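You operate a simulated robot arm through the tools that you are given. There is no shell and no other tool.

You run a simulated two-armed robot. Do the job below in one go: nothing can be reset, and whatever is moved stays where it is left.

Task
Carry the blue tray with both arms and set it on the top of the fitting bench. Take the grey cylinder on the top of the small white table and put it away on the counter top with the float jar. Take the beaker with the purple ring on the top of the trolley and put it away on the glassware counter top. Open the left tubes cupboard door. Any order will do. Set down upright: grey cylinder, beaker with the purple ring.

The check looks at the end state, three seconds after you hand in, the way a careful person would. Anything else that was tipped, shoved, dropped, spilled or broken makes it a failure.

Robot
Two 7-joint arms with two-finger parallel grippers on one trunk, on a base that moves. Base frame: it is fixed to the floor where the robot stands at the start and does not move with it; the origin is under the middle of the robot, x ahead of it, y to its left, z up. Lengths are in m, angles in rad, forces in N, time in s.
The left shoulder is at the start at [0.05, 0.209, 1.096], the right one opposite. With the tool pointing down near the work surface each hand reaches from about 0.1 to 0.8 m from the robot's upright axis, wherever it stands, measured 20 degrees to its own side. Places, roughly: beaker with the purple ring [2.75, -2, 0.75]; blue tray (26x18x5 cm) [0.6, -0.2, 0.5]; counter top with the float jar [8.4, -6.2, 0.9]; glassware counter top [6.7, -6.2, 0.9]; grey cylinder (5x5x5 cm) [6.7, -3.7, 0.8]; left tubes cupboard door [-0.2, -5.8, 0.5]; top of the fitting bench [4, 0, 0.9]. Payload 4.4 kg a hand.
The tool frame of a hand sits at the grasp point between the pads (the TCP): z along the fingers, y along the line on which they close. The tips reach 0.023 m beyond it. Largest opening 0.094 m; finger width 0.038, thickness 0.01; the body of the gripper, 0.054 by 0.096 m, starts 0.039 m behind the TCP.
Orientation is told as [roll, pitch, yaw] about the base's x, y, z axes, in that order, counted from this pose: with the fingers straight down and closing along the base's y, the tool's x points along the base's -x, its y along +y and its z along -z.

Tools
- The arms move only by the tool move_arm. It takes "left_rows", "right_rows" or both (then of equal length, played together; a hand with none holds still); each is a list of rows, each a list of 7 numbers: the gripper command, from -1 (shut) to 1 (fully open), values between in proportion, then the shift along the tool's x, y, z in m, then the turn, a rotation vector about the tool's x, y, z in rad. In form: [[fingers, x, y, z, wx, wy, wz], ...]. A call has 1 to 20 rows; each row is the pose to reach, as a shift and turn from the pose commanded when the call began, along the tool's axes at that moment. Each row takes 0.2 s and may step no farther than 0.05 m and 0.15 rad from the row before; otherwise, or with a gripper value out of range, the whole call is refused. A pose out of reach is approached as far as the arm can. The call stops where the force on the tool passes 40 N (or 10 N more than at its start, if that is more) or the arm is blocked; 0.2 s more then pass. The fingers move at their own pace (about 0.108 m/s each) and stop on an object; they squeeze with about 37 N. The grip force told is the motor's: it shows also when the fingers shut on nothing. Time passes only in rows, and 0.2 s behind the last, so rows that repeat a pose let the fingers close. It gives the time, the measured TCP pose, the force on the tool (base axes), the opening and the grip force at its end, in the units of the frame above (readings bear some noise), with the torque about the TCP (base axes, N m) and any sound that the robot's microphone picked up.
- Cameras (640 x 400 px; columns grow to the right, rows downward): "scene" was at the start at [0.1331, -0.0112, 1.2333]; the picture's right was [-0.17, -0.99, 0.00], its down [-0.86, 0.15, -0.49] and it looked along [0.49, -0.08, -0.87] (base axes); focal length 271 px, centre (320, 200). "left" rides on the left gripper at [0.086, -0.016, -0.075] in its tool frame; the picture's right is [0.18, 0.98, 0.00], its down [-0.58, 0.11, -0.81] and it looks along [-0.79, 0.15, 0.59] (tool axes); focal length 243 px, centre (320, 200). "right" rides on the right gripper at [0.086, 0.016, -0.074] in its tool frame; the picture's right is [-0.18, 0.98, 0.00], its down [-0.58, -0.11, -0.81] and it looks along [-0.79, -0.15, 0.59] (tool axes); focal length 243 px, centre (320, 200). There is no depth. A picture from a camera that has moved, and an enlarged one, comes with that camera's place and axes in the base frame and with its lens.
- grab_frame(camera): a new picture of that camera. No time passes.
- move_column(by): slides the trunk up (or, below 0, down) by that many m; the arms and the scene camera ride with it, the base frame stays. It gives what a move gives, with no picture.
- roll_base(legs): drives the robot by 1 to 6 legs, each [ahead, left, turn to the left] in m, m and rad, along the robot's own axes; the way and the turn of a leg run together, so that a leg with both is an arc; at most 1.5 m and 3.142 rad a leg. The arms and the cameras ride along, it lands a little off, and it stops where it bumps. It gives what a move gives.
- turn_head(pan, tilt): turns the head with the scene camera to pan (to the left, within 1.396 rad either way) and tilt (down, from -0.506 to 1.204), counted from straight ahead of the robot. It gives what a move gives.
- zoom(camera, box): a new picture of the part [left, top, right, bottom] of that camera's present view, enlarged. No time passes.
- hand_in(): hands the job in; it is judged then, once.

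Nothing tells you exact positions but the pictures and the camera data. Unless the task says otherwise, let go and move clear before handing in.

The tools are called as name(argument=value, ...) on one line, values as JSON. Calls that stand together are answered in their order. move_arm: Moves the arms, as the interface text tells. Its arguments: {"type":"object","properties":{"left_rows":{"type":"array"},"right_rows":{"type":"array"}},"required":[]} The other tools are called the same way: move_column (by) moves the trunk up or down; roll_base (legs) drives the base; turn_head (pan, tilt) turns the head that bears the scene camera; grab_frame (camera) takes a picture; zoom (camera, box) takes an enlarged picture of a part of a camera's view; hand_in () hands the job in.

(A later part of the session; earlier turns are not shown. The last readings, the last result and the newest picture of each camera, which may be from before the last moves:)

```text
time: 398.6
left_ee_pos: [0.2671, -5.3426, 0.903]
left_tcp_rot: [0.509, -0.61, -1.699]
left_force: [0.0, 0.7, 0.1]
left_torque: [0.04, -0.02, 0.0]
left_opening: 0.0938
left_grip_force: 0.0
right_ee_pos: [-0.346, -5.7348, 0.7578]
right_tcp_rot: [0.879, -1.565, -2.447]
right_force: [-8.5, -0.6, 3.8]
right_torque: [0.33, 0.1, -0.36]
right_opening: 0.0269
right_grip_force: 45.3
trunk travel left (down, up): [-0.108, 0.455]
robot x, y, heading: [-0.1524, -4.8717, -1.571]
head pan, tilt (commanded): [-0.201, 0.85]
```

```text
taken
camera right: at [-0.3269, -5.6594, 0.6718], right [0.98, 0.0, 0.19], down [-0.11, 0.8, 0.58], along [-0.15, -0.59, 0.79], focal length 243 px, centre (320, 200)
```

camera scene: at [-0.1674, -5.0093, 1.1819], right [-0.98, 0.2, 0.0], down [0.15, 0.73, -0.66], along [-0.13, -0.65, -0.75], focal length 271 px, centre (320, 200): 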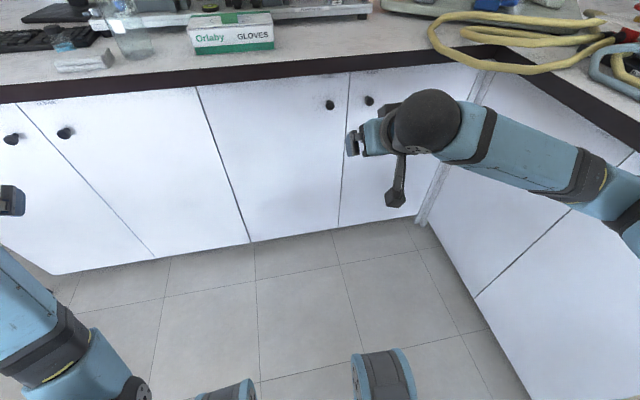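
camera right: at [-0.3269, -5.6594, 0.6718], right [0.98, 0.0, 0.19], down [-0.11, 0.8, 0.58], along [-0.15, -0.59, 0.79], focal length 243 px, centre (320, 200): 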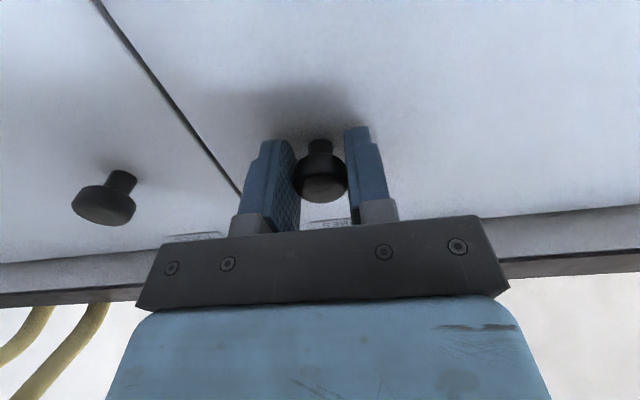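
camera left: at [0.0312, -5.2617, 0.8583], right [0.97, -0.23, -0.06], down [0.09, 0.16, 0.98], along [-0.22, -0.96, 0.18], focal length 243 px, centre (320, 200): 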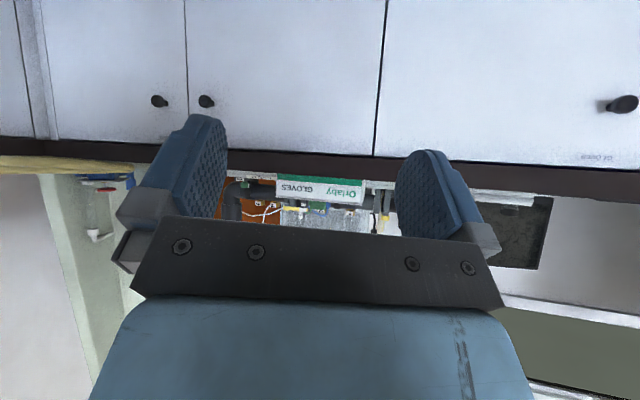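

The knob is gripped (27 mm). I start pulling along the door's arc, first about 11°.

move_arm(right_rows=[[-1, 0, 0.0007, -0.009, 0.0125, 0, 0], [-1, 0, 0.0019, -0.0181, 0.025, 0, 0], [-1, 0, 0.0031, -0.0271, 0.0375, 0, 0], [-1, 0, 0.0043, -0.0362, 0.05, 0, 0], [-1, 0, 0.0062, -0.0451, 0.0625, 0, 0], [-1, 0, 0.0081, -0.054, 0.075, 0, 0], [-1, 0, 0.0122, -0.0718, 0.1, 0, 0]])

grab_frame(camera="right")

grab_frame(camera="scene")

```text
time: 400.0
left_ee_pos: [0.269, -5.344, 0.9008]
left_tcp_rot: [0.506, -0.603, -1.694]
left_force: [0.4, 0.1, -0.3]
left_torque: [-0.01, 0.0, 0.02]
left_opening: 0.0941
left_grip_force: 0.0
right_ee_pos: [-0.3403, -5.6938, 0.7576]
right_tcp_rot: [-0.751, -1.554, -0.884]
right_force: [-0.5, -3.0, -31.4]
right_torque: [1.01, -0.11, -0.62]
right_opening: 0.0272
right_grip_force: 45.5
trunk travel left (down, up): [-0.108, 0.455]
robot x, y, heading: [-0.147, -4.8655, -1.568]
head pan, tilt (commanded): [-0.201, 0.85]
stopped in row 6 (right hand): the force on the tool passed its limit at 45 N (the readings are from after the stop); the commanded pose is now the measured one
```

```text
taken
camera right: at [-0.3182, -5.6189, 0.6736], right [0.98, -0.07, 0.17], down [-0.05, 0.8, 0.59], along [-0.18, -0.59, 0.79], focal length 243 px, centre (320, 200)
```

right: 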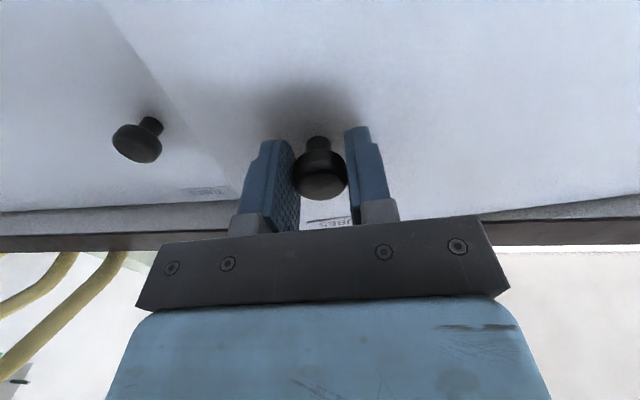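

```text
taken
camera scene: at [-0.1675, -5.0114, 1.1824], right [-0.98, 0.2, 0.0], down [0.15, 0.74, -0.66], along [-0.13, -0.65, -0.75], focal length 271 px, centre (320, 200)
```

scene: 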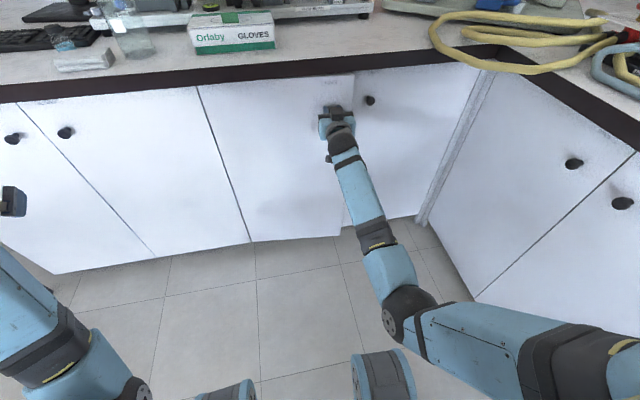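

The door is coming open (about 6° so far); the call stopped only on a vertical strain. I continue pulling along the arc in short pieces, letting the strain reset.

move_arm(right_rows=[[-1, 0.002, 0.002, -0.011, 0.016, 0, 0], [-1, 0.002, 0.0045, -0.022, 0.031, 0, 0], [-1, 0.002, 0.007, -0.033, 0.047, 0, 0], [-1, 0.002, 0.009, -0.044, 0.062, 0, 0], [-1, 0.002, 0.0115, -0.055, 0.078, 0, 0], [-1, 0.002, 0.0138, -0.066, 0.093, 0, 0]])

grab_frame(camera="right")

```text
time: 400.3
left_ee_pos: [0.2684, -5.3423, 0.9015]
left_tcp_rot: [0.506, -0.606, -1.694]
left_force: [0.0, 0.4, -1.2]
left_torque: [-0.01, 0.02, 0.01]
left_opening: 0.0942
left_grip_force: 0.1
right_ee_pos: [-0.3396, -5.6947, 0.759]
right_tcp_rot: [-0.954, -1.548, -0.684]
right_force: [0.2, -3.1, -24.3]
right_torque: [1.02, -0.13, -0.52]
right_opening: 0.0272
right_grip_force: 44.8
trunk travel left (down, up): [-0.108, 0.455]
robot x, y, heading: [-0.152, -4.8699, -1.572]
head pan, tilt (commanded): [-0.201, 0.85]
stopped in row 1 (right hand): the force on the tool passed its limit at 43 N (the readings are from after the stop); the commanded pose is now the measured one
```

```text
taken
camera right: at [-0.3186, -5.6187, 0.6743], right [0.98, -0.07, 0.17], down [-0.04, 0.8, 0.59], along [-0.17, -0.59, 0.79], focal length 243 px, centre (320, 200)
```

right: 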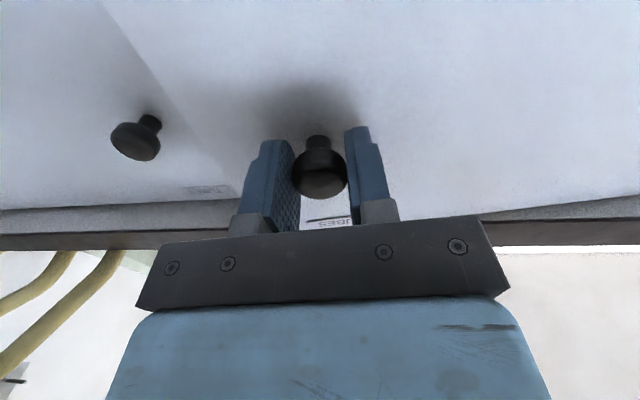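

The right elbow, hanging low, is probably touching the base and causing the vertical strain. I release the knob, back off, raise the trunk 15 cm and re-grip with the arm more extended.

move_arm(right_rows=[[-0.3, 0, 0, 0, 0, 0, 0], [0.5, 0, 0, 0, 0, 0, 0], [0.7, 0, 0, 0, 0, 0, 0], [0.7, 0, 0, -0.02, 0, 0, 0], [0.7, 0, 0, -0.05, 0, 0, 0], [0.7, 0, 0, -0.09, 0, 0, 0]])

grab_frame(camera="scene")

turn_head(pan=-0.3, tilt=1.15)

grab_frame(camera="scene")

```text
time: 401.7
left_ee_pos: [0.2726, -5.3328, 0.9159]
left_tcp_rot: [0.51, -0.623, -1.692]
left_force: [-0.1, 0.0, -0.2]
left_torque: [-0.01, 0.0, 0.01]
left_opening: 0.0938
left_grip_force: 0.0
right_ee_pos: [-0.3497, -5.6354, 0.9124]
right_tcp_rot: [-2.939, -1.368, 1.287]
right_force: [-1.0, -0.4, 0.7]
right_torque: [-0.02, 0.02, -0.01]
right_opening: 0.0796
right_grip_force: 0.0
trunk travel left (down, up): [-0.108, 0.455]
robot x, y, heading: [-0.1514, -4.8713, -1.571]
head pan, tilt (commanded): [-0.201, 0.85]
stopped in row 6 (right hand): the arm was blocked; the commanded pose is now the measured one
```

```text
taken
camera scene: at [-0.1653, -4.996, 1.1907], right [-0.98, 0.2, 0.0], down [0.15, 0.73, -0.67], along [-0.13, -0.66, -0.74], focal length 271 px, centre (320, 200)
```

scene: 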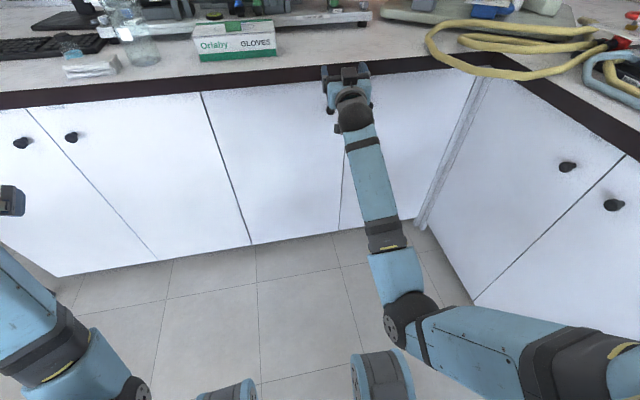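

```text
time: 402.5
left_ee_pos: [0.2698, -5.333, 0.915]
left_tcp_rot: [0.51, -0.62, -1.693]
left_force: [-0.2, 0.1, 0.2]
left_torque: [0.03, -0.02, 0.0]
left_opening: 0.0939
left_grip_force: 0.0
right_ee_pos: [-0.3501, -5.637, 0.9097]
right_tcp_rot: [-2.937, -1.368, 1.281]
right_force: [0.1, -0.5, -0.7]
right_torque: [-0.02, 0.03, -0.01]
right_opening: 0.0797
right_grip_force: 0.1
trunk travel left (down, up): [-0.108, 0.455]
robot x, y, heading: [-0.1476, -4.8641, -1.569]
head pan, tilt (commanded): [-0.3, 1.15]
```

```text
taken
camera scene: at [-0.1671, -4.9787, 1.17], right [-0.96, 0.29, -0.01], down [0.27, 0.87, -0.42], along [-0.12, -0.41, -0.91], focal length 271 px, centre (320, 200)
```

scene: 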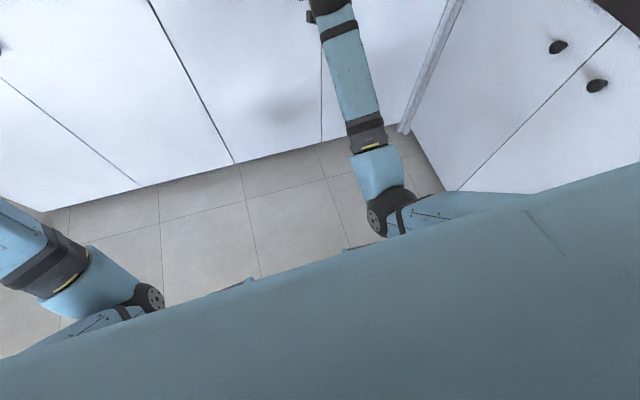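

When released, the strained arm sprang upward, and the door seems to have swung shut again. I raise the trunk 10 cm to free the elbow and look at the door.

move_column(by=0.1)

turn_head(pan=-0.15, tilt=0.85)

grab_frame(camera="scene")

grab_frame(camera="right")

```text
time: 403.9
left_ee_pos: [0.2714, -5.3425, 0.9978]
left_tcp_rot: [0.505, -0.604, -1.693]
left_force: [-0.1, -0.3, 0.2]
left_torque: [0.01, -0.01, -0.02]
left_opening: 0.0939
left_grip_force: 0.1
right_ee_pos: [-0.3509, -5.6455, 0.9859]
right_tcp_rot: [-2.892, -1.389, 1.239]
right_force: [-0.3, 0.0, -0.4]
right_torque: [0.02, 0.01, 0.01]
right_opening: 0.0801
right_grip_force: 0.0
trunk travel left (down, up): [-0.208, 0.355]
robot x, y, heading: [-0.1459, -4.8702, -1.565]
head pan, tilt (commanded): [-0.3, 1.15]
```

```text
time: 404.6
left_ee_pos: [0.2709, -5.3421, 0.9977]
left_tcp_rot: [0.503, -0.605, -1.694]
left_force: [0.5, 0.0, 1.3]
left_torque: [-0.02, -0.02, 0.01]
left_opening: 0.0941
left_grip_force: 0.2
right_ee_pos: [-0.3507, -5.6455, 0.9862]
right_tcp_rot: [-2.895, -1.388, 1.24]
right_force: [0.5, 0.1, -0.8]
right_torque: [0.03, 0.0, 0.02]
right_opening: 0.0797
right_grip_force: 0.0
trunk travel left (down, up): [-0.208, 0.355]
robot x, y, heading: [-0.1507, -4.8689, -1.566]
head pan, tilt (commanded): [-0.15, 0.85]
```

```text
taken
camera scene: at [-0.1603, -5.0125, 1.2811], right [-0.99, 0.15, 0.0], down [0.11, 0.74, -0.66], along [-0.1, -0.65, -0.75], focal length 271 px, centre (320, 200)
```

scene: 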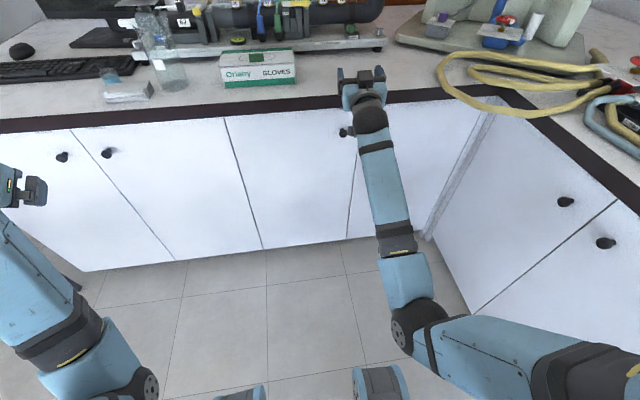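

```text
taken
camera right: at [-0.3317, -5.5876, 0.8883], right [0.99, -0.05, 0.14], down [-0.01, 0.9, 0.43], along [-0.15, -0.43, 0.89], focal length 243 px, centre (320, 200)
```

right: 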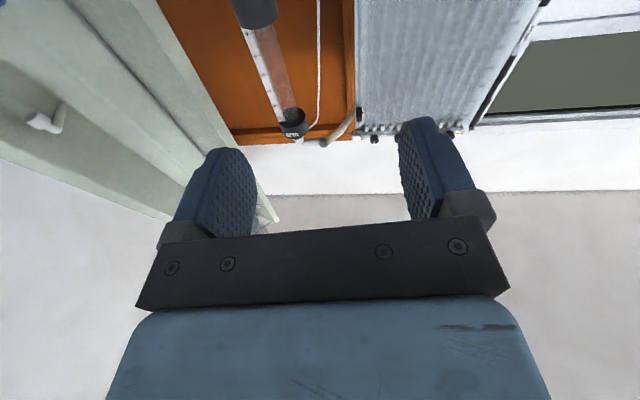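

The door is closed again and nothing is disturbed. I switch to a grip with the hand tilted 45° downward, which keeps the wrist and elbow higher. First I back off and tilt the hand.

move_arm(right_rows=[[0.7, 0.006, 0, -0.0132, -0.0125, 0.12, 0.0019], [0.7, 0.012, 0, -0.0265, -0.025, 0.24, 0.0038], [0.7, 0.018, 0, -0.0397, -0.0375, 0.36, 0.0057], [0.7, 0.024, 0, -0.053, -0.05, 0.48, 0.0076], [0.7, 0.0299, 0, -0.0662, -0.0626, 0.6, 0.0094], [0.7, 0.0359, 0, -0.0794, -0.0751, 0.72, 0.0113], [0.7, 0.0419, 0, -0.0927, -0.0876, 0.84, 0.0132], [0.7, 0.0479, 0, -0.1059, -0.1001, 0.9601, 0.0151]])

grab_frame(camera="right")

grab_frame(camera="scene")

```text
time: 406.4
left_ee_pos: [0.2713, -5.3423, 0.9985]
left_tcp_rot: [0.505, -0.605, -1.693]
left_force: [0.2, -0.1, -0.7]
left_torque: [0.0, -0.05, 0.01]
left_opening: 0.094
left_grip_force: 0.1
right_ee_pos: [-0.3442, -5.5491, 0.9203]
right_tcp_rot: [-0.002, -0.782, -1.567]
right_force: [-0.8, -0.3, -0.1]
right_torque: [0.01, 0.01, 0.0]
right_opening: 0.08
right_grip_force: 0.1
trunk travel left (down, up): [-0.208, 0.355]
robot x, y, heading: [-0.1479, -4.8687, -1.571]
head pan, tilt (commanded): [-0.15, 0.85]
```

```text
taken
camera right: at [-0.327, -5.4345, 0.9127], right [0.98, -0.13, 0.13], down [-0.11, 0.16, 0.98], along [-0.15, -0.98, 0.14], focal length 243 px, centre (320, 200)
```

right: 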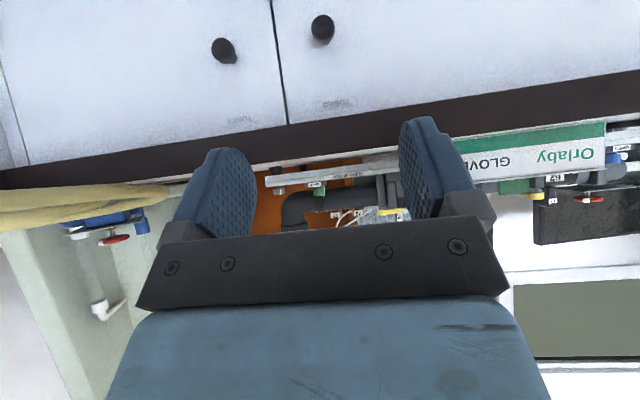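

```text
taken
camera scene: at [-0.1602, -5.0125, 1.2811], right [-0.99, 0.15, 0.0], down [0.11, 0.74, -0.66], along [-0.1, -0.65, -0.75], focal length 271 px, centre (320, 200)
```

scene: 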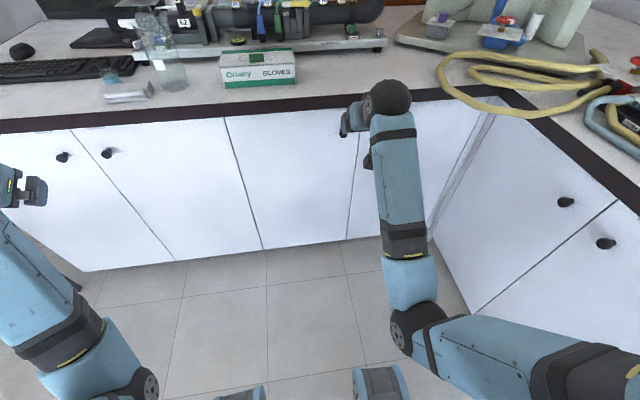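

The tilt worked smoothly and the knob is confirmed at (-0.345, -5.737, 0.758). I approach it along the 45° line.

move_arm(right_rows=[[0.5, -0.0017, 0, 0.03, 0, 0, 0], [0.5, -0.0035, 0, 0.06, 0, 0, 0], [0.5, -0.0053, -0.001, 0.09, 0, 0, 0], [0.5, -0.007, -0.001, 0.12, 0, 0, 0], [0.5, -0.0088, -0.001, 0.15, 0, 0, 0], [0.5, -0.0106, -0.002, 0.18, 0, 0, 0], [0.5, -0.0123, -0.002, 0.21, 0, 0, 0], [0.5, -0.0133, -0.002, 0.227, 0, 0, 0]])

grab_frame(camera="right")

zoom(camera="scene", box=[270, 60, 470, 220])

```text
time: 408.2
left_ee_pos: [0.2713, -5.3427, 0.9987]
left_tcp_rot: [0.506, -0.604, -1.693]
left_force: [-1.0, -0.3, 0.8]
left_torque: [0.01, -0.03, 0.02]
left_opening: 0.0939
left_grip_force: 0.0
right_ee_pos: [-0.3469, -5.7191, 0.7697]
right_tcp_rot: [-0.004, -0.785, -1.569]
right_force: [0.2, -0.2, -1.1]
right_torque: [-0.01, -0.01, 0.0]
right_opening: 0.0703
right_grip_force: 0.1
trunk travel left (down, up): [-0.208, 0.355]
robot x, y, heading: [-0.1519, -4.8711, -1.566]
head pan, tilt (commanded): [-0.15, 0.85]
```

```text
taken
camera right: at [-0.3297, -5.6047, 0.7614], right [0.98, -0.13, 0.13], down [-0.11, 0.16, 0.98], along [-0.15, -0.98, 0.14], focal length 243 px, centre (320, 200)
```

right: 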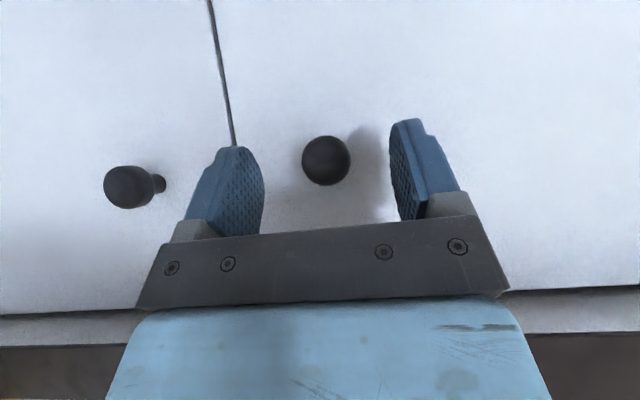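

```text
2.50 times, centred on (370, 140) of scene
camera zoom: at [-0.1603, -5.0127, 1.2811], right [-0.99, 0.15, 0.0], down [0.11, 0.74, -0.66], along [-0.1, -0.65, -0.75], focal length 677 px, centre (195, 350)
```

zoom: 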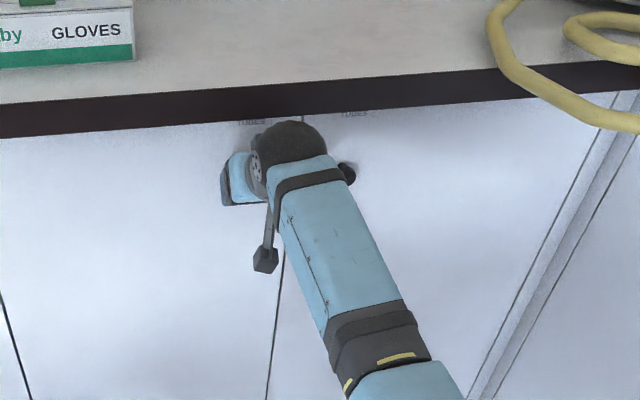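

The knob head is centred between the pads. I advance 1 cm more and close.

move_arm(right_rows=[[0.5, 0, 0.003, 0.006, 0, 0, 0], [0.5, 0, 0.003, 0.01, 0, 0, 0], [0, 0, 0.003, 0.01, 0, 0, 0], [-0.5, 0, 0.003, 0.01, 0, 0, 0], [-1, 0, 0.003, 0.01, 0, 0, 0], [-1, 0, 0.003, 0.01, 0, 0, 0], [-1, 0, 0.003, 0.01, 0, 0, 0]])

grab_frame(camera="right")

```text
time: 409.9
left_ee_pos: [0.2702, -5.3431, 0.9989]
left_tcp_rot: [0.508, -0.602, -1.693]
left_force: [0.7, 0.0, 0.4]
left_torque: [-0.02, -0.02, -0.01]
left_opening: 0.094
left_grip_force: 0.0
right_ee_pos: [-0.3457, -5.7258, 0.7624]
right_tcp_rot: [-0.001, -0.783, -1.567]
right_force: [-6.9, -0.5, -0.8]
right_torque: [0.15, 0.13, -0.17]
right_opening: 0.0267
right_grip_force: 45.5
trunk travel left (down, up): [-0.208, 0.355]
robot x, y, heading: [-0.1489, -4.8674, -1.567]
head pan, tilt (commanded): [-0.15, 0.85]
```

```text
taken
camera right: at [-0.3272, -5.6115, 0.7544], right [0.98, -0.13, 0.13], down [-0.11, 0.16, 0.98], along [-0.15, -0.98, 0.14], focal length 243 px, centre (320, 200)
```

right: 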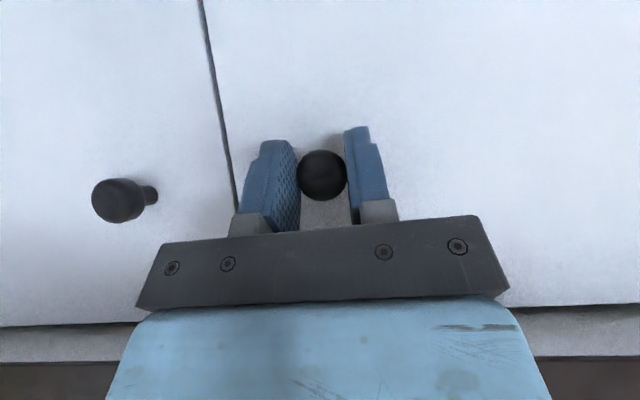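

Gripped again (27 mm). I pull along the arc, about 14° in this call.

move_arm(right_rows=[[-1, 0.0081, 0.0009, -0.008, 0.011, 0, 0.0111], [-1, 0.0161, 0.0021, -0.016, 0.022, 0, 0.0222], [-1, 0.0241, 0.0037, -0.024, 0.033, 0, 0.0332], [-1, 0.032, 0.0056, -0.0319, 0.0441, 0, 0.0443], [-1, 0.0399, 0.0079, -0.0397, 0.0551, 0, 0.0554], [-1, 0.0479, 0.0105, -0.0476, 0.0661, 0, 0.0665], [-1, 0.0557, 0.0134, -0.0553, 0.0771, 0, 0.0775], [-1, 0.0634, 0.0168, -0.063, 0.0881, 0, 0.0886]])

grab_frame(camera="scene")

grab_frame(camera="right")

```text
time: 411.6
left_ee_pos: [0.2708, -5.3435, 0.9976]
left_tcp_rot: [0.505, -0.605, -1.69]
left_force: [-0.5, 0.3, -0.2]
left_torque: [-0.03, 0.0, -0.01]
left_opening: 0.0942
left_grip_force: 0.1
right_ee_pos: [-0.3277, -5.6345, 0.7614]
right_tcp_rot: [-0.001, -0.785, -1.693]
right_force: [-1.3, -0.9, -2.1]
right_torque: [0.03, -0.25, -0.25]
right_opening: 0.0278
right_grip_force: 45.1
trunk travel left (down, up): [-0.208, 0.355]
robot x, y, heading: [-0.1528, -4.8682, -1.572]
head pan, tilt (commanded): [-0.15, 0.85]
```

```text
taken
camera scene: at [-0.1604, -5.013, 1.281], right [-0.99, 0.15, 0.0], down [0.11, 0.74, -0.66], along [-0.1, -0.65, -0.75], focal length 271 px, centre (320, 200)
```

scene: 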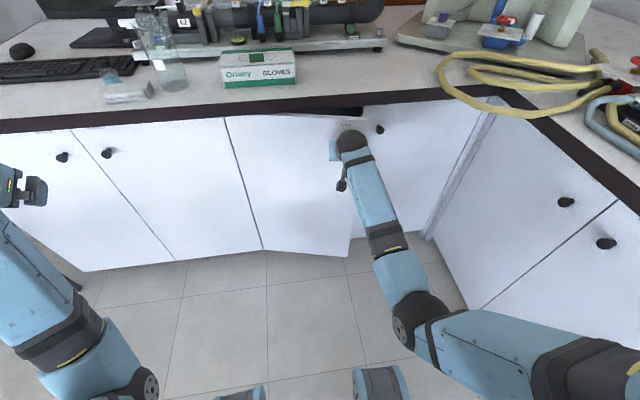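

```text
taken
camera right: at [-0.295, -5.5252, 0.7545], right [0.96, -0.25, 0.13], down [-0.09, 0.17, 0.98], along [-0.27, -0.95, 0.14], focal length 243 px, centre (320, 200)
```

right: 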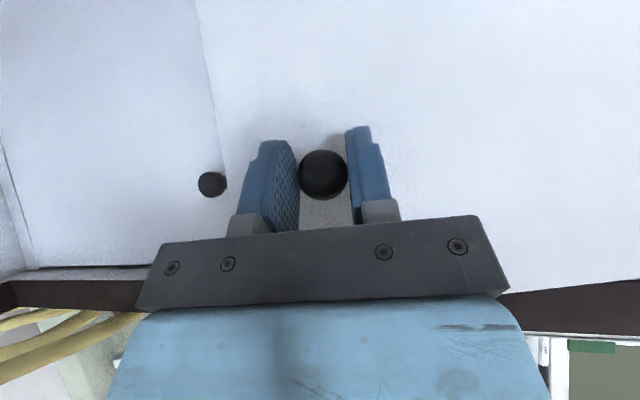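

The door follows smoothly with almost no force, now about 14° open. I keep pulling along the arc to about 34°.

move_arm(right_rows=[[-1, 0.0126, 0.004, -0.0125, 0.0176, 0, 0.0177], [-1, 0.0251, 0.0086, -0.025, 0.0353, 0, 0.0355], [-1, 0.0374, 0.0142, -0.0372, 0.0529, 0, 0.0532], [-1, 0.0494, 0.0208, -0.0491, 0.0705, 0, 0.0709], [-1, 0.0613, 0.0281, -0.061, 0.0881, 0, 0.0886], [-1, 0.073, 0.0362, -0.0725, 0.1058, 0, 0.1064], [-1, 0.0842, 0.0452, -0.0837, 0.1234, 0, 0.1241]])

grab_frame(camera="scene")

grab_frame(camera="right")

```text
time: 412.4
left_ee_pos: [0.2725, -5.3427, 0.9982]
left_tcp_rot: [0.504, -0.601, -1.689]
left_force: [0.0, -0.2, 0.2]
left_torque: [0.04, 0.0, -0.02]
left_opening: 0.0938
left_grip_force: 0.0
right_ee_pos: [-0.3115, -5.5965, 0.7615]
right_tcp_rot: [-0.012, -0.782, -1.749]
right_force: [9.6, -6.5, -13.0]
right_torque: [-0.09, 0.12, -0.56]
right_opening: 0.0283
right_grip_force: 45.6
trunk travel left (down, up): [-0.208, 0.355]
robot x, y, heading: [-0.1466, -4.8679, -1.565]
head pan, tilt (commanded): [-0.15, 0.85]
stopped in row 3 (right hand): the force on the tool passed its limit at 51 N (the readings are from after the stop); the commanded pose is now the measured one
```

```text
taken
camera scene: at [-0.1595, -5.0138, 1.2808], right [-0.99, 0.14, 0.0], down [0.11, 0.74, -0.66], along [-0.09, -0.65, -0.75], focal length 271 px, centre (320, 200)
```

scene: 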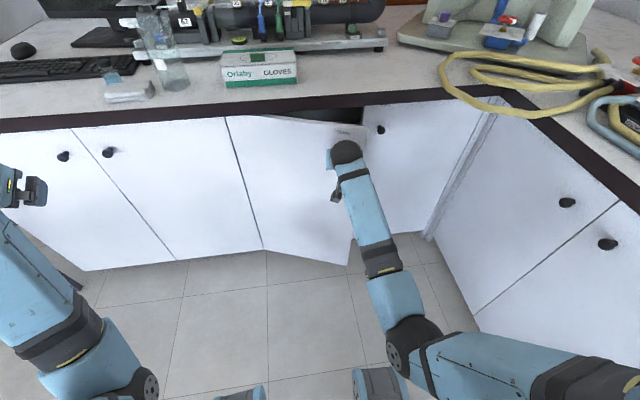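

```text
taken
camera right: at [-0.2723, -5.488, 0.7549], right [0.94, -0.31, 0.12], down [-0.07, 0.17, 0.98], along [-0.33, -0.94, 0.14], focal length 243 px, centre (320, 200)
```

right: 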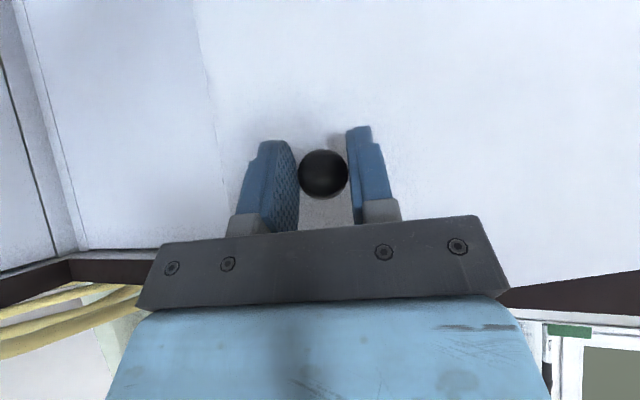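

The door is about 23° open; the elbow again nears its limit. I now continue the pull with the base, moving it back and to the left along the arc in small steps while the hand holds the knob.

roll_base(legs=[[-0.032, 0.018, 0]])

grab_frame(camera="right")

```text
time: 413.3
left_ee_pos: [0.29, -5.3109, 0.9981]
left_tcp_rot: [0.505, -0.602, -1.69]
left_force: [-1.3, -0.8, 1.1]
left_torque: [-0.01, 0.01, 0.0]
left_opening: 0.0941
left_grip_force: 0.2
right_ee_pos: [-0.2937, -5.566, 0.7629]
right_tcp_rot: [-0.012, -0.783, -1.75]
right_force: [1.7, -2.2, -14.1]
right_torque: [-0.22, 0.15, 0.09]
right_opening: 0.0291
right_grip_force: 45.2
trunk travel left (down, up): [-0.208, 0.355]
robot x, y, heading: [-0.1321, -4.836, -1.564]
head pan, tilt (commanded): [-0.15, 0.85]
```

```text
taken
camera right: at [-0.2559, -5.4563, 0.7551], right [0.94, -0.31, 0.12], down [-0.07, 0.17, 0.98], along [-0.33, -0.93, 0.14], focal length 243 px, centre (320, 200)
```

right: 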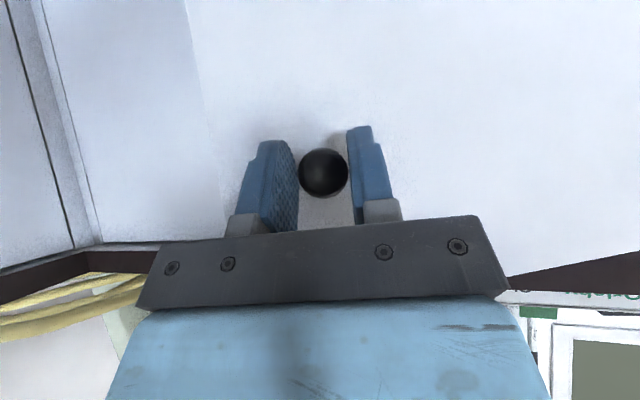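

The base pull works with small forces; the door is now about 28° open. I turn the hand a bit to follow the door's angle.

move_arm(right_rows=[[-1, 0, 0, 0, 0.035, 0, 0.035], [-1, 0, 0, 0, 0.07, 0, 0.07], [-1, 0, 0, 0, 0.105, 0, 0.105]])

grab_frame(camera="scene")

```text
time: 413.8
left_ee_pos: [0.2937, -5.3092, 0.9976]
left_tcp_rot: [0.507, -0.601, -1.687]
left_force: [-0.4, -0.2, 0.1]
left_torque: [-0.03, -0.06, 0.0]
left_opening: 0.094
left_grip_force: 0.0
right_ee_pos: [-0.2962, -5.5677, 0.7627]
right_tcp_rot: [-0.03, -0.796, -1.782]
right_force: [13.3, -8.4, -4.3]
right_torque: [0.12, -0.13, 0.23]
right_opening: 0.0287
right_grip_force: 45.2
trunk travel left (down, up): [-0.208, 0.355]
robot x, y, heading: [-0.1294, -4.8387, -1.558]
head pan, tilt (commanded): [-0.15, 0.85]
stopped in row 2 (right hand): the force on the tool passed its limit at 51 N (the readings are from after the stop); the commanded pose is now the measured one
```

```text
taken
camera scene: at [-0.1406, -4.9825, 1.281], right [-0.99, 0.14, 0.0], down [0.1, 0.74, -0.66], along [-0.09, -0.65, -0.75], focal length 271 px, centre (320, 200)
```

scene: 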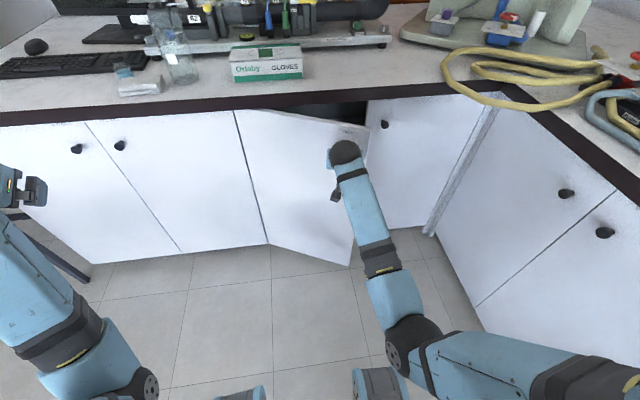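

I pull a bit more with the base before letting go of the knob.

roll_base(legs=[[-0.039, 0.027, 0]])

roll_base(legs=[[-0.034, 0.031, 0]])

grab_frame(camera="right")

grab_frame(camera="scene")

```text
time: 414.7
left_ee_pos: [0.3202, -5.2704, 0.998]
left_tcp_rot: [0.504, -0.601, -1.687]
left_force: [0.2, 0.1, -0.4]
left_torque: [0.02, 0.01, -0.01]
left_opening: 0.0942
left_grip_force: 0.1
right_ee_pos: [-0.2703, -5.529, 0.7635]
right_tcp_rot: [-0.032, -0.795, -1.786]
right_force: [11.5, -8.8, -4.9]
right_torque: [-0.31, -0.01, 0.24]
right_opening: 0.0292
right_grip_force: 44.8
trunk travel left (down, up): [-0.208, 0.355]
robot x, y, heading: [-0.1011, -4.8003, -1.555]
head pan, tilt (commanded): [-0.15, 0.85]
```

```text
time: 415.7
left_ee_pos: [0.3487, -5.2349, 0.9986]
left_tcp_rot: [0.507, -0.604, -1.687]
left_force: [-0.2, 0.0, -0.2]
left_torque: [0.02, 0.02, 0.0]
left_opening: 0.094
left_grip_force: 0.1
right_ee_pos: [-0.2417, -5.4927, 0.763]
right_tcp_rot: [-0.034, -0.797, -1.788]
right_force: [-5.4, 6.8, -3.6]
right_torque: [-0.23, 0.07, 0.14]
right_opening: 0.0295
right_grip_force: 45.0
trunk travel left (down, up): [-0.208, 0.355]
robot x, y, heading: [-0.0744, -4.7651, -1.559]
head pan, tilt (commanded): [-0.15, 0.85]
```

```text
taken
camera right: at [-0.1972, -5.3865, 0.7538], right [0.93, -0.36, 0.11], down [-0.04, 0.18, 0.98], along [-0.37, -0.91, 0.16], focal length 243 px, centre (320, 200)
```

right: 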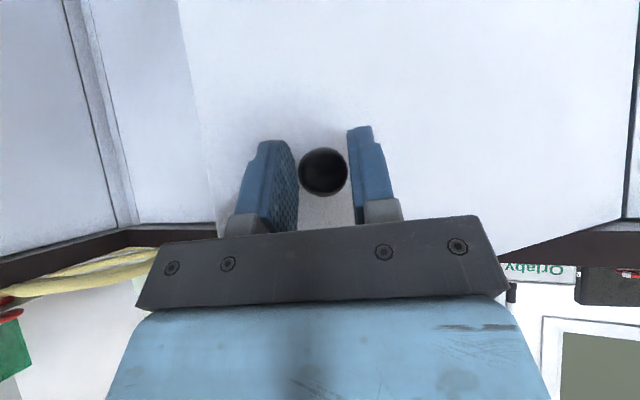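

```text
taken
camera scene: at [-0.0839, -4.9078, 1.2811], right [-0.99, 0.14, 0.0], down [0.11, 0.74, -0.66], along [-0.09, -0.65, -0.75], focal length 271 px, centre (320, 200)
```

scene: 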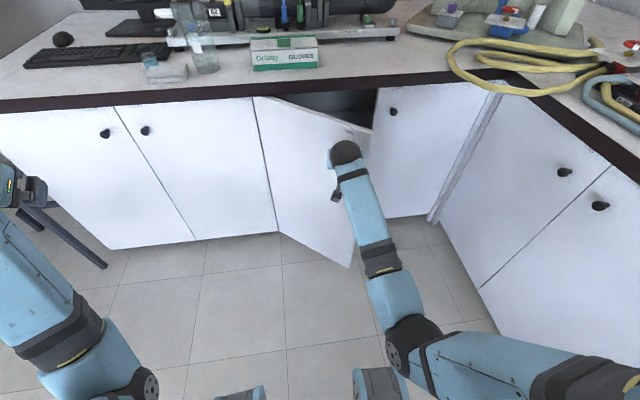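

The door is about 42° open now. I continue, turning the base slightly right while moving left so the hand keeps following the door.

roll_base(legs=[[-0.012, 0.08, -0.075], [-0.017, 0.08, -0.075]])

grab_frame(camera="right")

grab_frame(camera="scene")

```text
time: 418.1
left_ee_pos: [0.4384, -5.2739, 0.9972]
left_tcp_rot: [0.506, -0.602, -1.833]
left_force: [-0.7, 0.2, 0.4]
left_torque: [0.03, 0.01, 0.0]
left_opening: 0.094
left_grip_force: 0.0
right_ee_pos: [-0.181, -5.4447, 0.7624]
right_tcp_rot: [-0.031, -0.796, -1.927]
right_force: [3.0, -4.9, -4.6]
right_torque: [-0.31, 0.12, 0.18]
right_opening: 0.0293
right_grip_force: 45.1
trunk travel left (down, up): [-0.208, 0.355]
robot x, y, heading: [0.0857, -4.7458, -1.709]
head pan, tilt (commanded): [-0.15, 0.85]
stopped in leg 2: the force on the tool passed its limit at 42 N (the readings are from after the stop); the commanded pose is now the measured one
```

```text
taken
camera right: at [-0.1229, -5.3447, 0.7536], right [0.87, -0.49, 0.11], down [-0.02, 0.19, 0.98], along [-0.5, -0.85, 0.16], focal length 243 px, centre (320, 200)
```

right: 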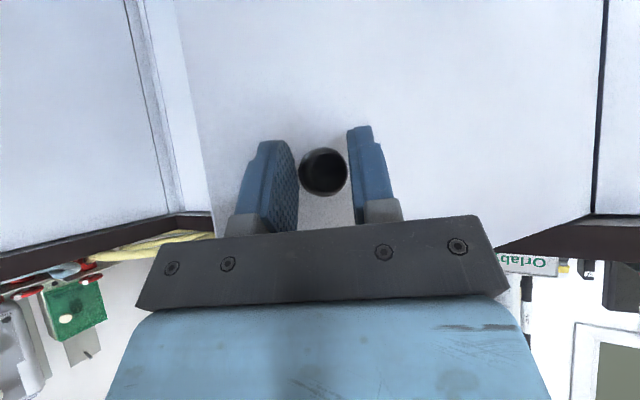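

```text
taken
camera scene: at [0.0572, -4.8874, 1.281], right [-0.96, 0.28, 0.0], down [0.21, 0.72, -0.66], along [-0.19, -0.63, -0.75], focal length 271 px, centre (320, 200)
```

scene: 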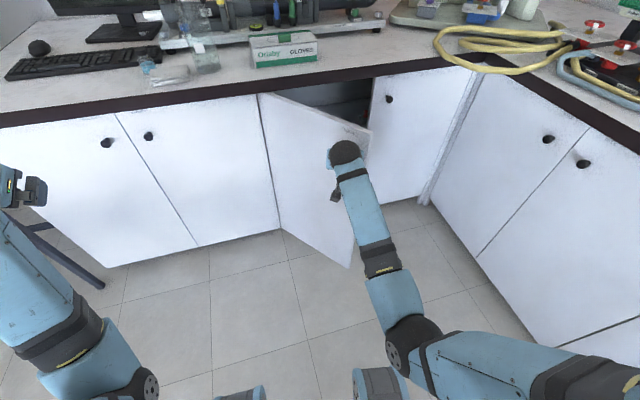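

The door is now about 53° open and forces stay low. I repeat the same kind of move.

roll_base(legs=[[-0.012, 0.08, -0.075], [-0.015, 0.08, -0.075]])

grab_frame(camera="right")

grab_frame(camera="scene")

```text
time: 419.8
left_ee_pos: [0.481, -5.3, 0.9974]
left_tcp_rot: [0.507, -0.602, -1.907]
left_force: [-0.2, 0.3, -0.5]
left_torque: [0.04, -0.01, -0.01]
left_opening: 0.094
left_grip_force: 0.1
right_ee_pos: [-0.1488, -5.4254, 0.7634]
right_tcp_rot: [-0.031, -0.797, -1.999]
right_force: [2.3, -5.3, -6.0]
right_torque: [-0.46, 0.08, 0.09]
right_opening: 0.0293
right_grip_force: 45.3
trunk travel left (down, up): [-0.208, 0.355]
robot x, y, heading: [0.1692, -4.7439, -1.782]
head pan, tilt (commanded): [-0.15, 0.85]
stopped in leg 2: the force on the tool passed its limit at 44 N (the readings are from after the stop); the commanded pose is now the measured one
```

```text
taken
camera right: at [-0.0836, -5.3299, 0.7535], right [0.83, -0.54, 0.11], down [0.0, 0.19, 0.98], along [-0.56, -0.82, 0.16], focal length 243 px, centre (320, 200)
```

right: 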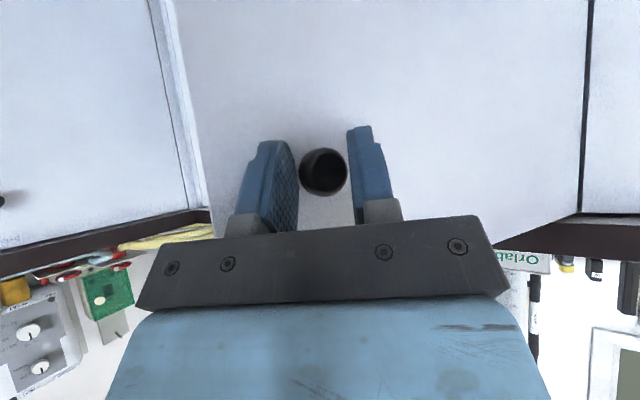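

```text
taken
camera scene: at [0.1288, -4.8871, 1.281], right [-0.94, 0.35, 0.0], down [0.26, 0.7, -0.66], along [-0.23, -0.62, -0.75], focal length 271 px, centre (320, 200)
```

scene: 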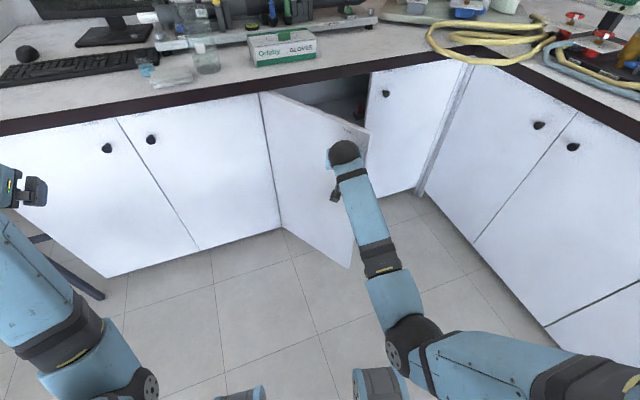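

The door is about 59° open. One more step the same way.

roll_base(legs=[[-0.017, 0.11, -0.1]])

roll_base(legs=[[-0.017, 0.1, -0.1]])

grab_frame(camera="right")

grab_frame(camera="scene")

```text
time: 421.7
left_ee_pos: [0.5366, -5.3405, 0.9982]
left_tcp_rot: [0.507, -0.603, -2.003]
left_force: [0.2, 0.1, 0.1]
left_torque: [0.0, 0.0, -0.02]
left_opening: 0.0938
left_grip_force: 0.1
right_ee_pos: [-0.1014, -5.4056, 0.7616]
right_tcp_rot: [-0.031, -0.796, -2.091]
right_force: [2.1, -4.5, -7.7]
right_torque: [-0.41, 0.04, 0.25]
right_opening: 0.0291
right_grip_force: 45.3
trunk travel left (down, up): [-0.208, 0.355]
robot x, y, heading: [0.2828, -4.7613, -1.878]
head pan, tilt (commanded): [-0.15, 0.85]
stopped in leg 1: the force on the tool passed its limit at 42 N (the readings are from after the stop); the commanded pose is now the measured one
```

```text
time: 422.8
left_ee_pos: [0.5552, -5.3569, 0.9986]
left_tcp_rot: [0.507, -0.602, -2.042]
left_force: [0.3, 0.3, 0.5]
left_torque: [0.02, 0.0, -0.01]
left_opening: 0.0938
left_grip_force: 0.1
right_ee_pos: [-0.0811, -5.3992, 0.7636]
right_tcp_rot: [-0.028, -0.798, -2.125]
right_force: [3.6, -5.9, -4.8]
right_torque: [0.06, 0.0, 0.66]
right_opening: 0.029
right_grip_force: 45.2
trunk travel left (down, up): [-0.208, 0.355]
robot x, y, heading: [0.3233, -4.7663, -1.92]
head pan, tilt (commanded): [-0.15, 0.85]
stopped in leg 1: the force on the tool passed its limit at 44 N (the readings are from after the stop); the commanded pose is now the measured one
```

```text
taken
camera right: at [-0.0049, -5.3113, 0.7534], right [0.76, -0.64, 0.11], down [0.02, 0.19, 0.98], along [-0.65, -0.74, 0.16], focal length 243 px, centre (320, 200)
```

right: 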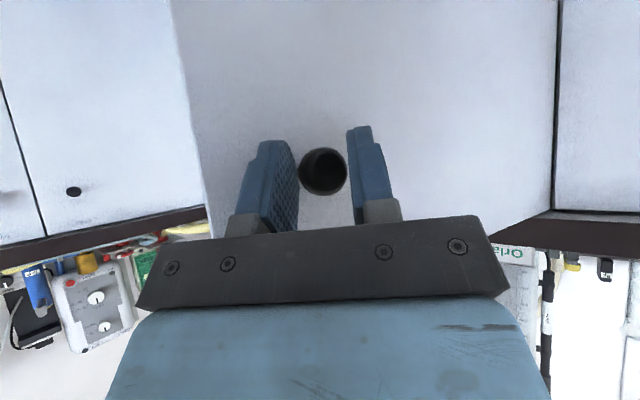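

```text
taken
camera scene: at [0.2624, -4.8997, 1.281], right [-0.88, 0.48, 0.0], down [0.36, 0.66, -0.66], along [-0.31, -0.58, -0.75], focal length 271 px, centre (320, 200)
```

scene: 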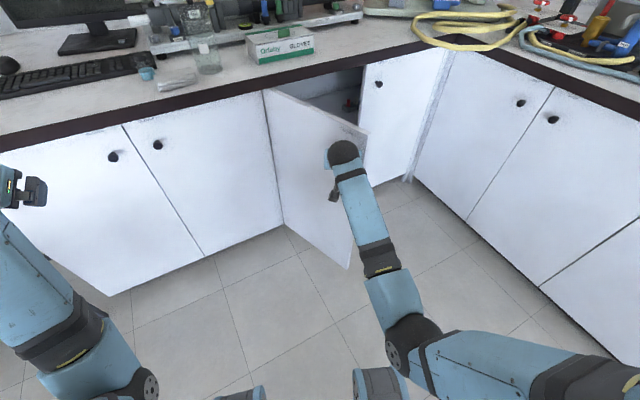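

The door is about 70° open. I do one or two more steps to open it fully.

roll_base(legs=[[-0.013, 0.1, -0.1]])

roll_base(legs=[[-0.013, 0.1, -0.1]])

grab_frame(camera="right")

grab_frame(camera="scene")

```text
time: 424.0
left_ee_pos: [0.5752, -5.3795, 0.998]
left_tcp_rot: [0.506, -0.601, -2.087]
left_force: [0.9, 0.6, 0.2]
left_torque: [0.0, -0.01, 0.01]
left_opening: 0.0939
left_grip_force: 0.0
right_ee_pos: [-0.0602, -5.3933, 0.7632]
right_tcp_rot: [-0.024, -0.801, -2.168]
right_force: [2.9, -5.2, -5.3]
right_torque: [0.02, -0.02, 0.75]
right_opening: 0.0288
right_grip_force: 44.5
trunk travel left (down, up): [-0.208, 0.355]
robot x, y, heading: [0.3652, -4.777, -1.96]
head pan, tilt (commanded): [-0.15, 0.85]
stopped in leg 1: the force on the tool passed its limit at 43 N (the readings are from after the stop); the commanded pose is now the measured one
```

```text
time: 425.1
left_ee_pos: [0.5928, -5.4014, 0.9977]
left_tcp_rot: [0.505, -0.6, -2.132]
left_force: [0.7, 0.4, -0.1]
left_torque: [0.0, -0.02, 0.05]
left_opening: 0.094
left_grip_force: 0.0
right_ee_pos: [-0.0416, -5.3875, 0.7637]
right_tcp_rot: [-0.021, -0.804, -2.209]
right_force: [2.6, -5.7, -6.2]
right_torque: [0.01, 0.0, 0.75]
right_opening: 0.029
right_grip_force: 44.8
trunk travel left (down, up): [-0.208, 0.355]
robot x, y, heading: [0.4151, -4.7931, -2.005]
head pan, tilt (commanded): [-0.15, 0.85]
stopped in leg 1: the force on the tool passed its limit at 43 N (the readings are from after the stop); the commanded pose is now the measured one
```

```text
taken
camera right: at [0.042, -5.3081, 0.7532], right [0.7, -0.7, 0.12], down [0.03, 0.2, 0.98], along [-0.71, -0.69, 0.16], focal length 243 px, centre (320, 200)
```

right: 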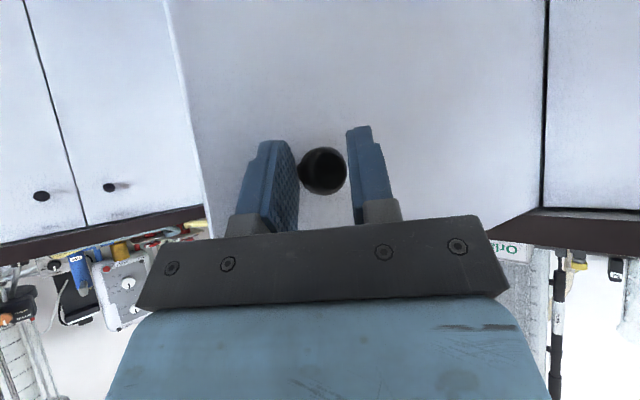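

```text
taken
camera scene: at [0.3419, -4.9197, 1.281], right [-0.83, 0.55, 0.0], down [0.41, 0.63, -0.66], along [-0.36, -0.55, -0.75], focal length 271 px, centre (320, 200)
```

scene: 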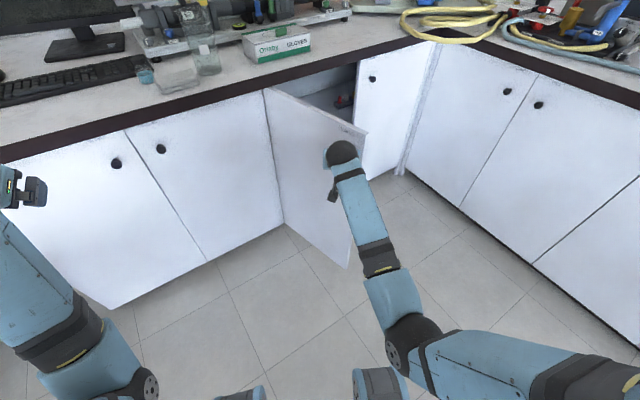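

About 76° open. One last small pull by plain translation.

roll_base(legs=[[-0.028, 0.043, 0]])

grab_frame(camera="right")

grab_frame(camera="scene")

```text
time: 426.1
left_ee_pos: [0.6432, -5.394, 0.9976]
left_tcp_rot: [0.504, -0.602, -2.131]
left_force: [0.1, -0.2, 0.0]
left_torque: [0.01, 0.01, 0.0]
left_opening: 0.094
left_grip_force: 0.1
right_ee_pos: [0.0081, -5.3812, 0.7634]
right_tcp_rot: [-0.021, -0.804, -2.209]
right_force: [2.9, -4.5, -7.9]
right_torque: [0.25, -0.18, 0.88]
right_opening: 0.0277
right_grip_force: 45.0
trunk travel left (down, up): [-0.208, 0.355]
robot x, y, heading: [0.4621, -4.7845, -2.004]
head pan, tilt (commanded): [-0.15, 0.85]
```

```text
taken
camera right: at [0.0922, -5.3005, 0.7533], right [0.7, -0.7, 0.12], down [0.03, 0.2, 0.98], along [-0.71, -0.69, 0.16], focal length 243 px, centre (320, 200)
```

right: 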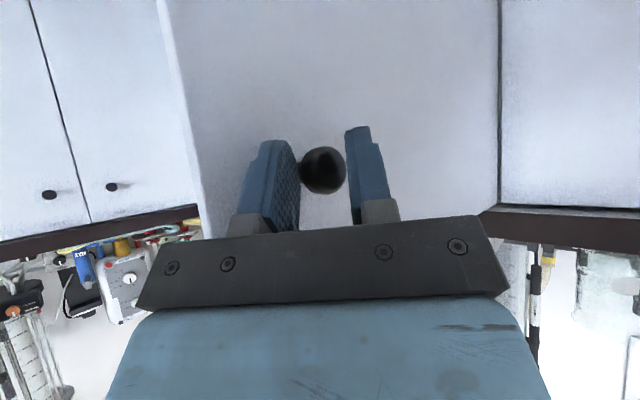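

```text
taken
camera scene: at [0.3928, -4.9127, 1.2809], right [-0.83, 0.55, 0.0], down [0.41, 0.63, -0.66], along [-0.36, -0.55, -0.75], focal length 271 px, centre (320, 200)
```

scene: 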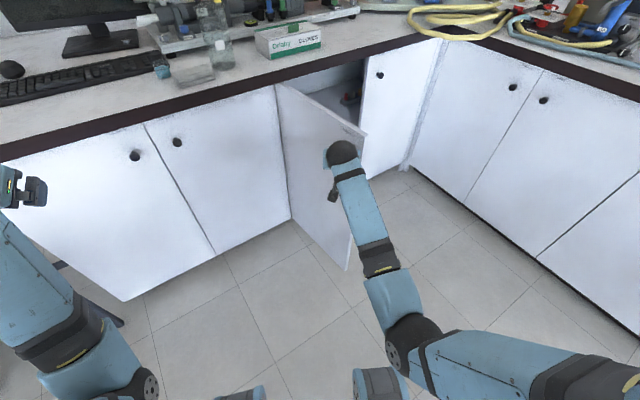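

The door stands about 84° open. I open the fingers just enough to free the knob and retreat backwards and up.

move_arm(right_rows=[[-0.3, 0, 0, 0, 0, 0, 0], [-0.1, 0, 0, 0, 0, 0, 0], [-0.05, 0, 0, 0, 0, 0, 0], [-0.05, 0, 0, -0.01, 0, 0, 0], [-0.05, 0, 0, -0.025, 0, 0, 0], [-0.05, 0, 0, -0.045, 0, 0, 0], [-0.05, 0, 0, -0.07, 0, 0, 0], [-0.05, 0, 0, -0.1, 0, 0, 0]])

grab_frame(camera="scene")

grab_frame(camera="right")

```text
time: 428.1
left_ee_pos: [0.6428, -5.3919, 0.9978]
left_tcp_rot: [0.506, -0.601, -2.13]
left_force: [-0.1, -0.6, 0.5]
left_torque: [0.01, 0.01, 0.02]
left_opening: 0.094
left_grip_force: 0.0
right_ee_pos: [-0.007, -5.3301, 0.8834]
right_tcp_rot: [-0.128, -0.916, -2.171]
right_force: [0.4, 0.4, 0.0]
right_torque: [0.02, -0.02, 0.01]
right_opening: 0.045
right_grip_force: 0.1
trunk travel left (down, up): [-0.208, 0.355]
robot x, y, heading: [0.4644, -4.7884, -2.002]
head pan, tilt (commanded): [-0.15, 0.85]
stopped in row 8 (right hand): the arm was blocked; the commanded pose is now the measured one
```

```text
taken
camera scene: at [0.3927, -4.9114, 1.2811], right [-0.83, 0.55, 0.0], down [0.42, 0.63, -0.66], along [-0.36, -0.55, -0.75], focal length 271 px, centre (320, 200)
```

scene: 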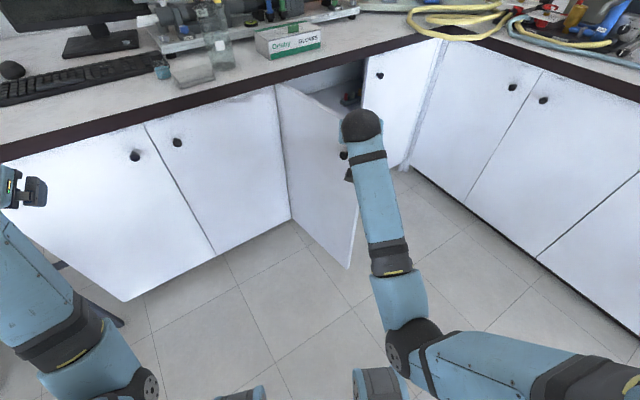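

```text
taken
camera right: at [0.0787, -5.2537, 0.8594], right [0.68, -0.73, 0.07], down [0.16, 0.24, 0.96], along [-0.71, -0.64, 0.28], focal length 243 px, centre (320, 200)
```

right: 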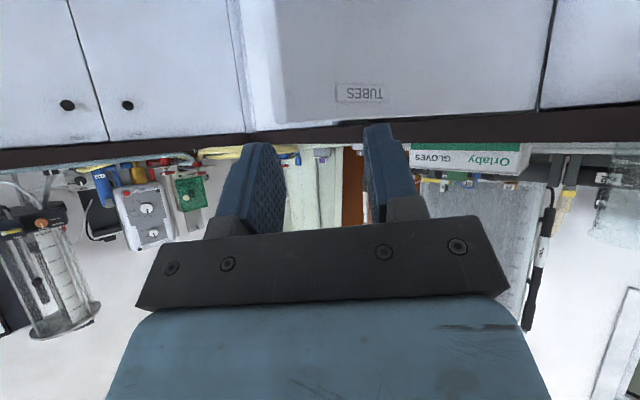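

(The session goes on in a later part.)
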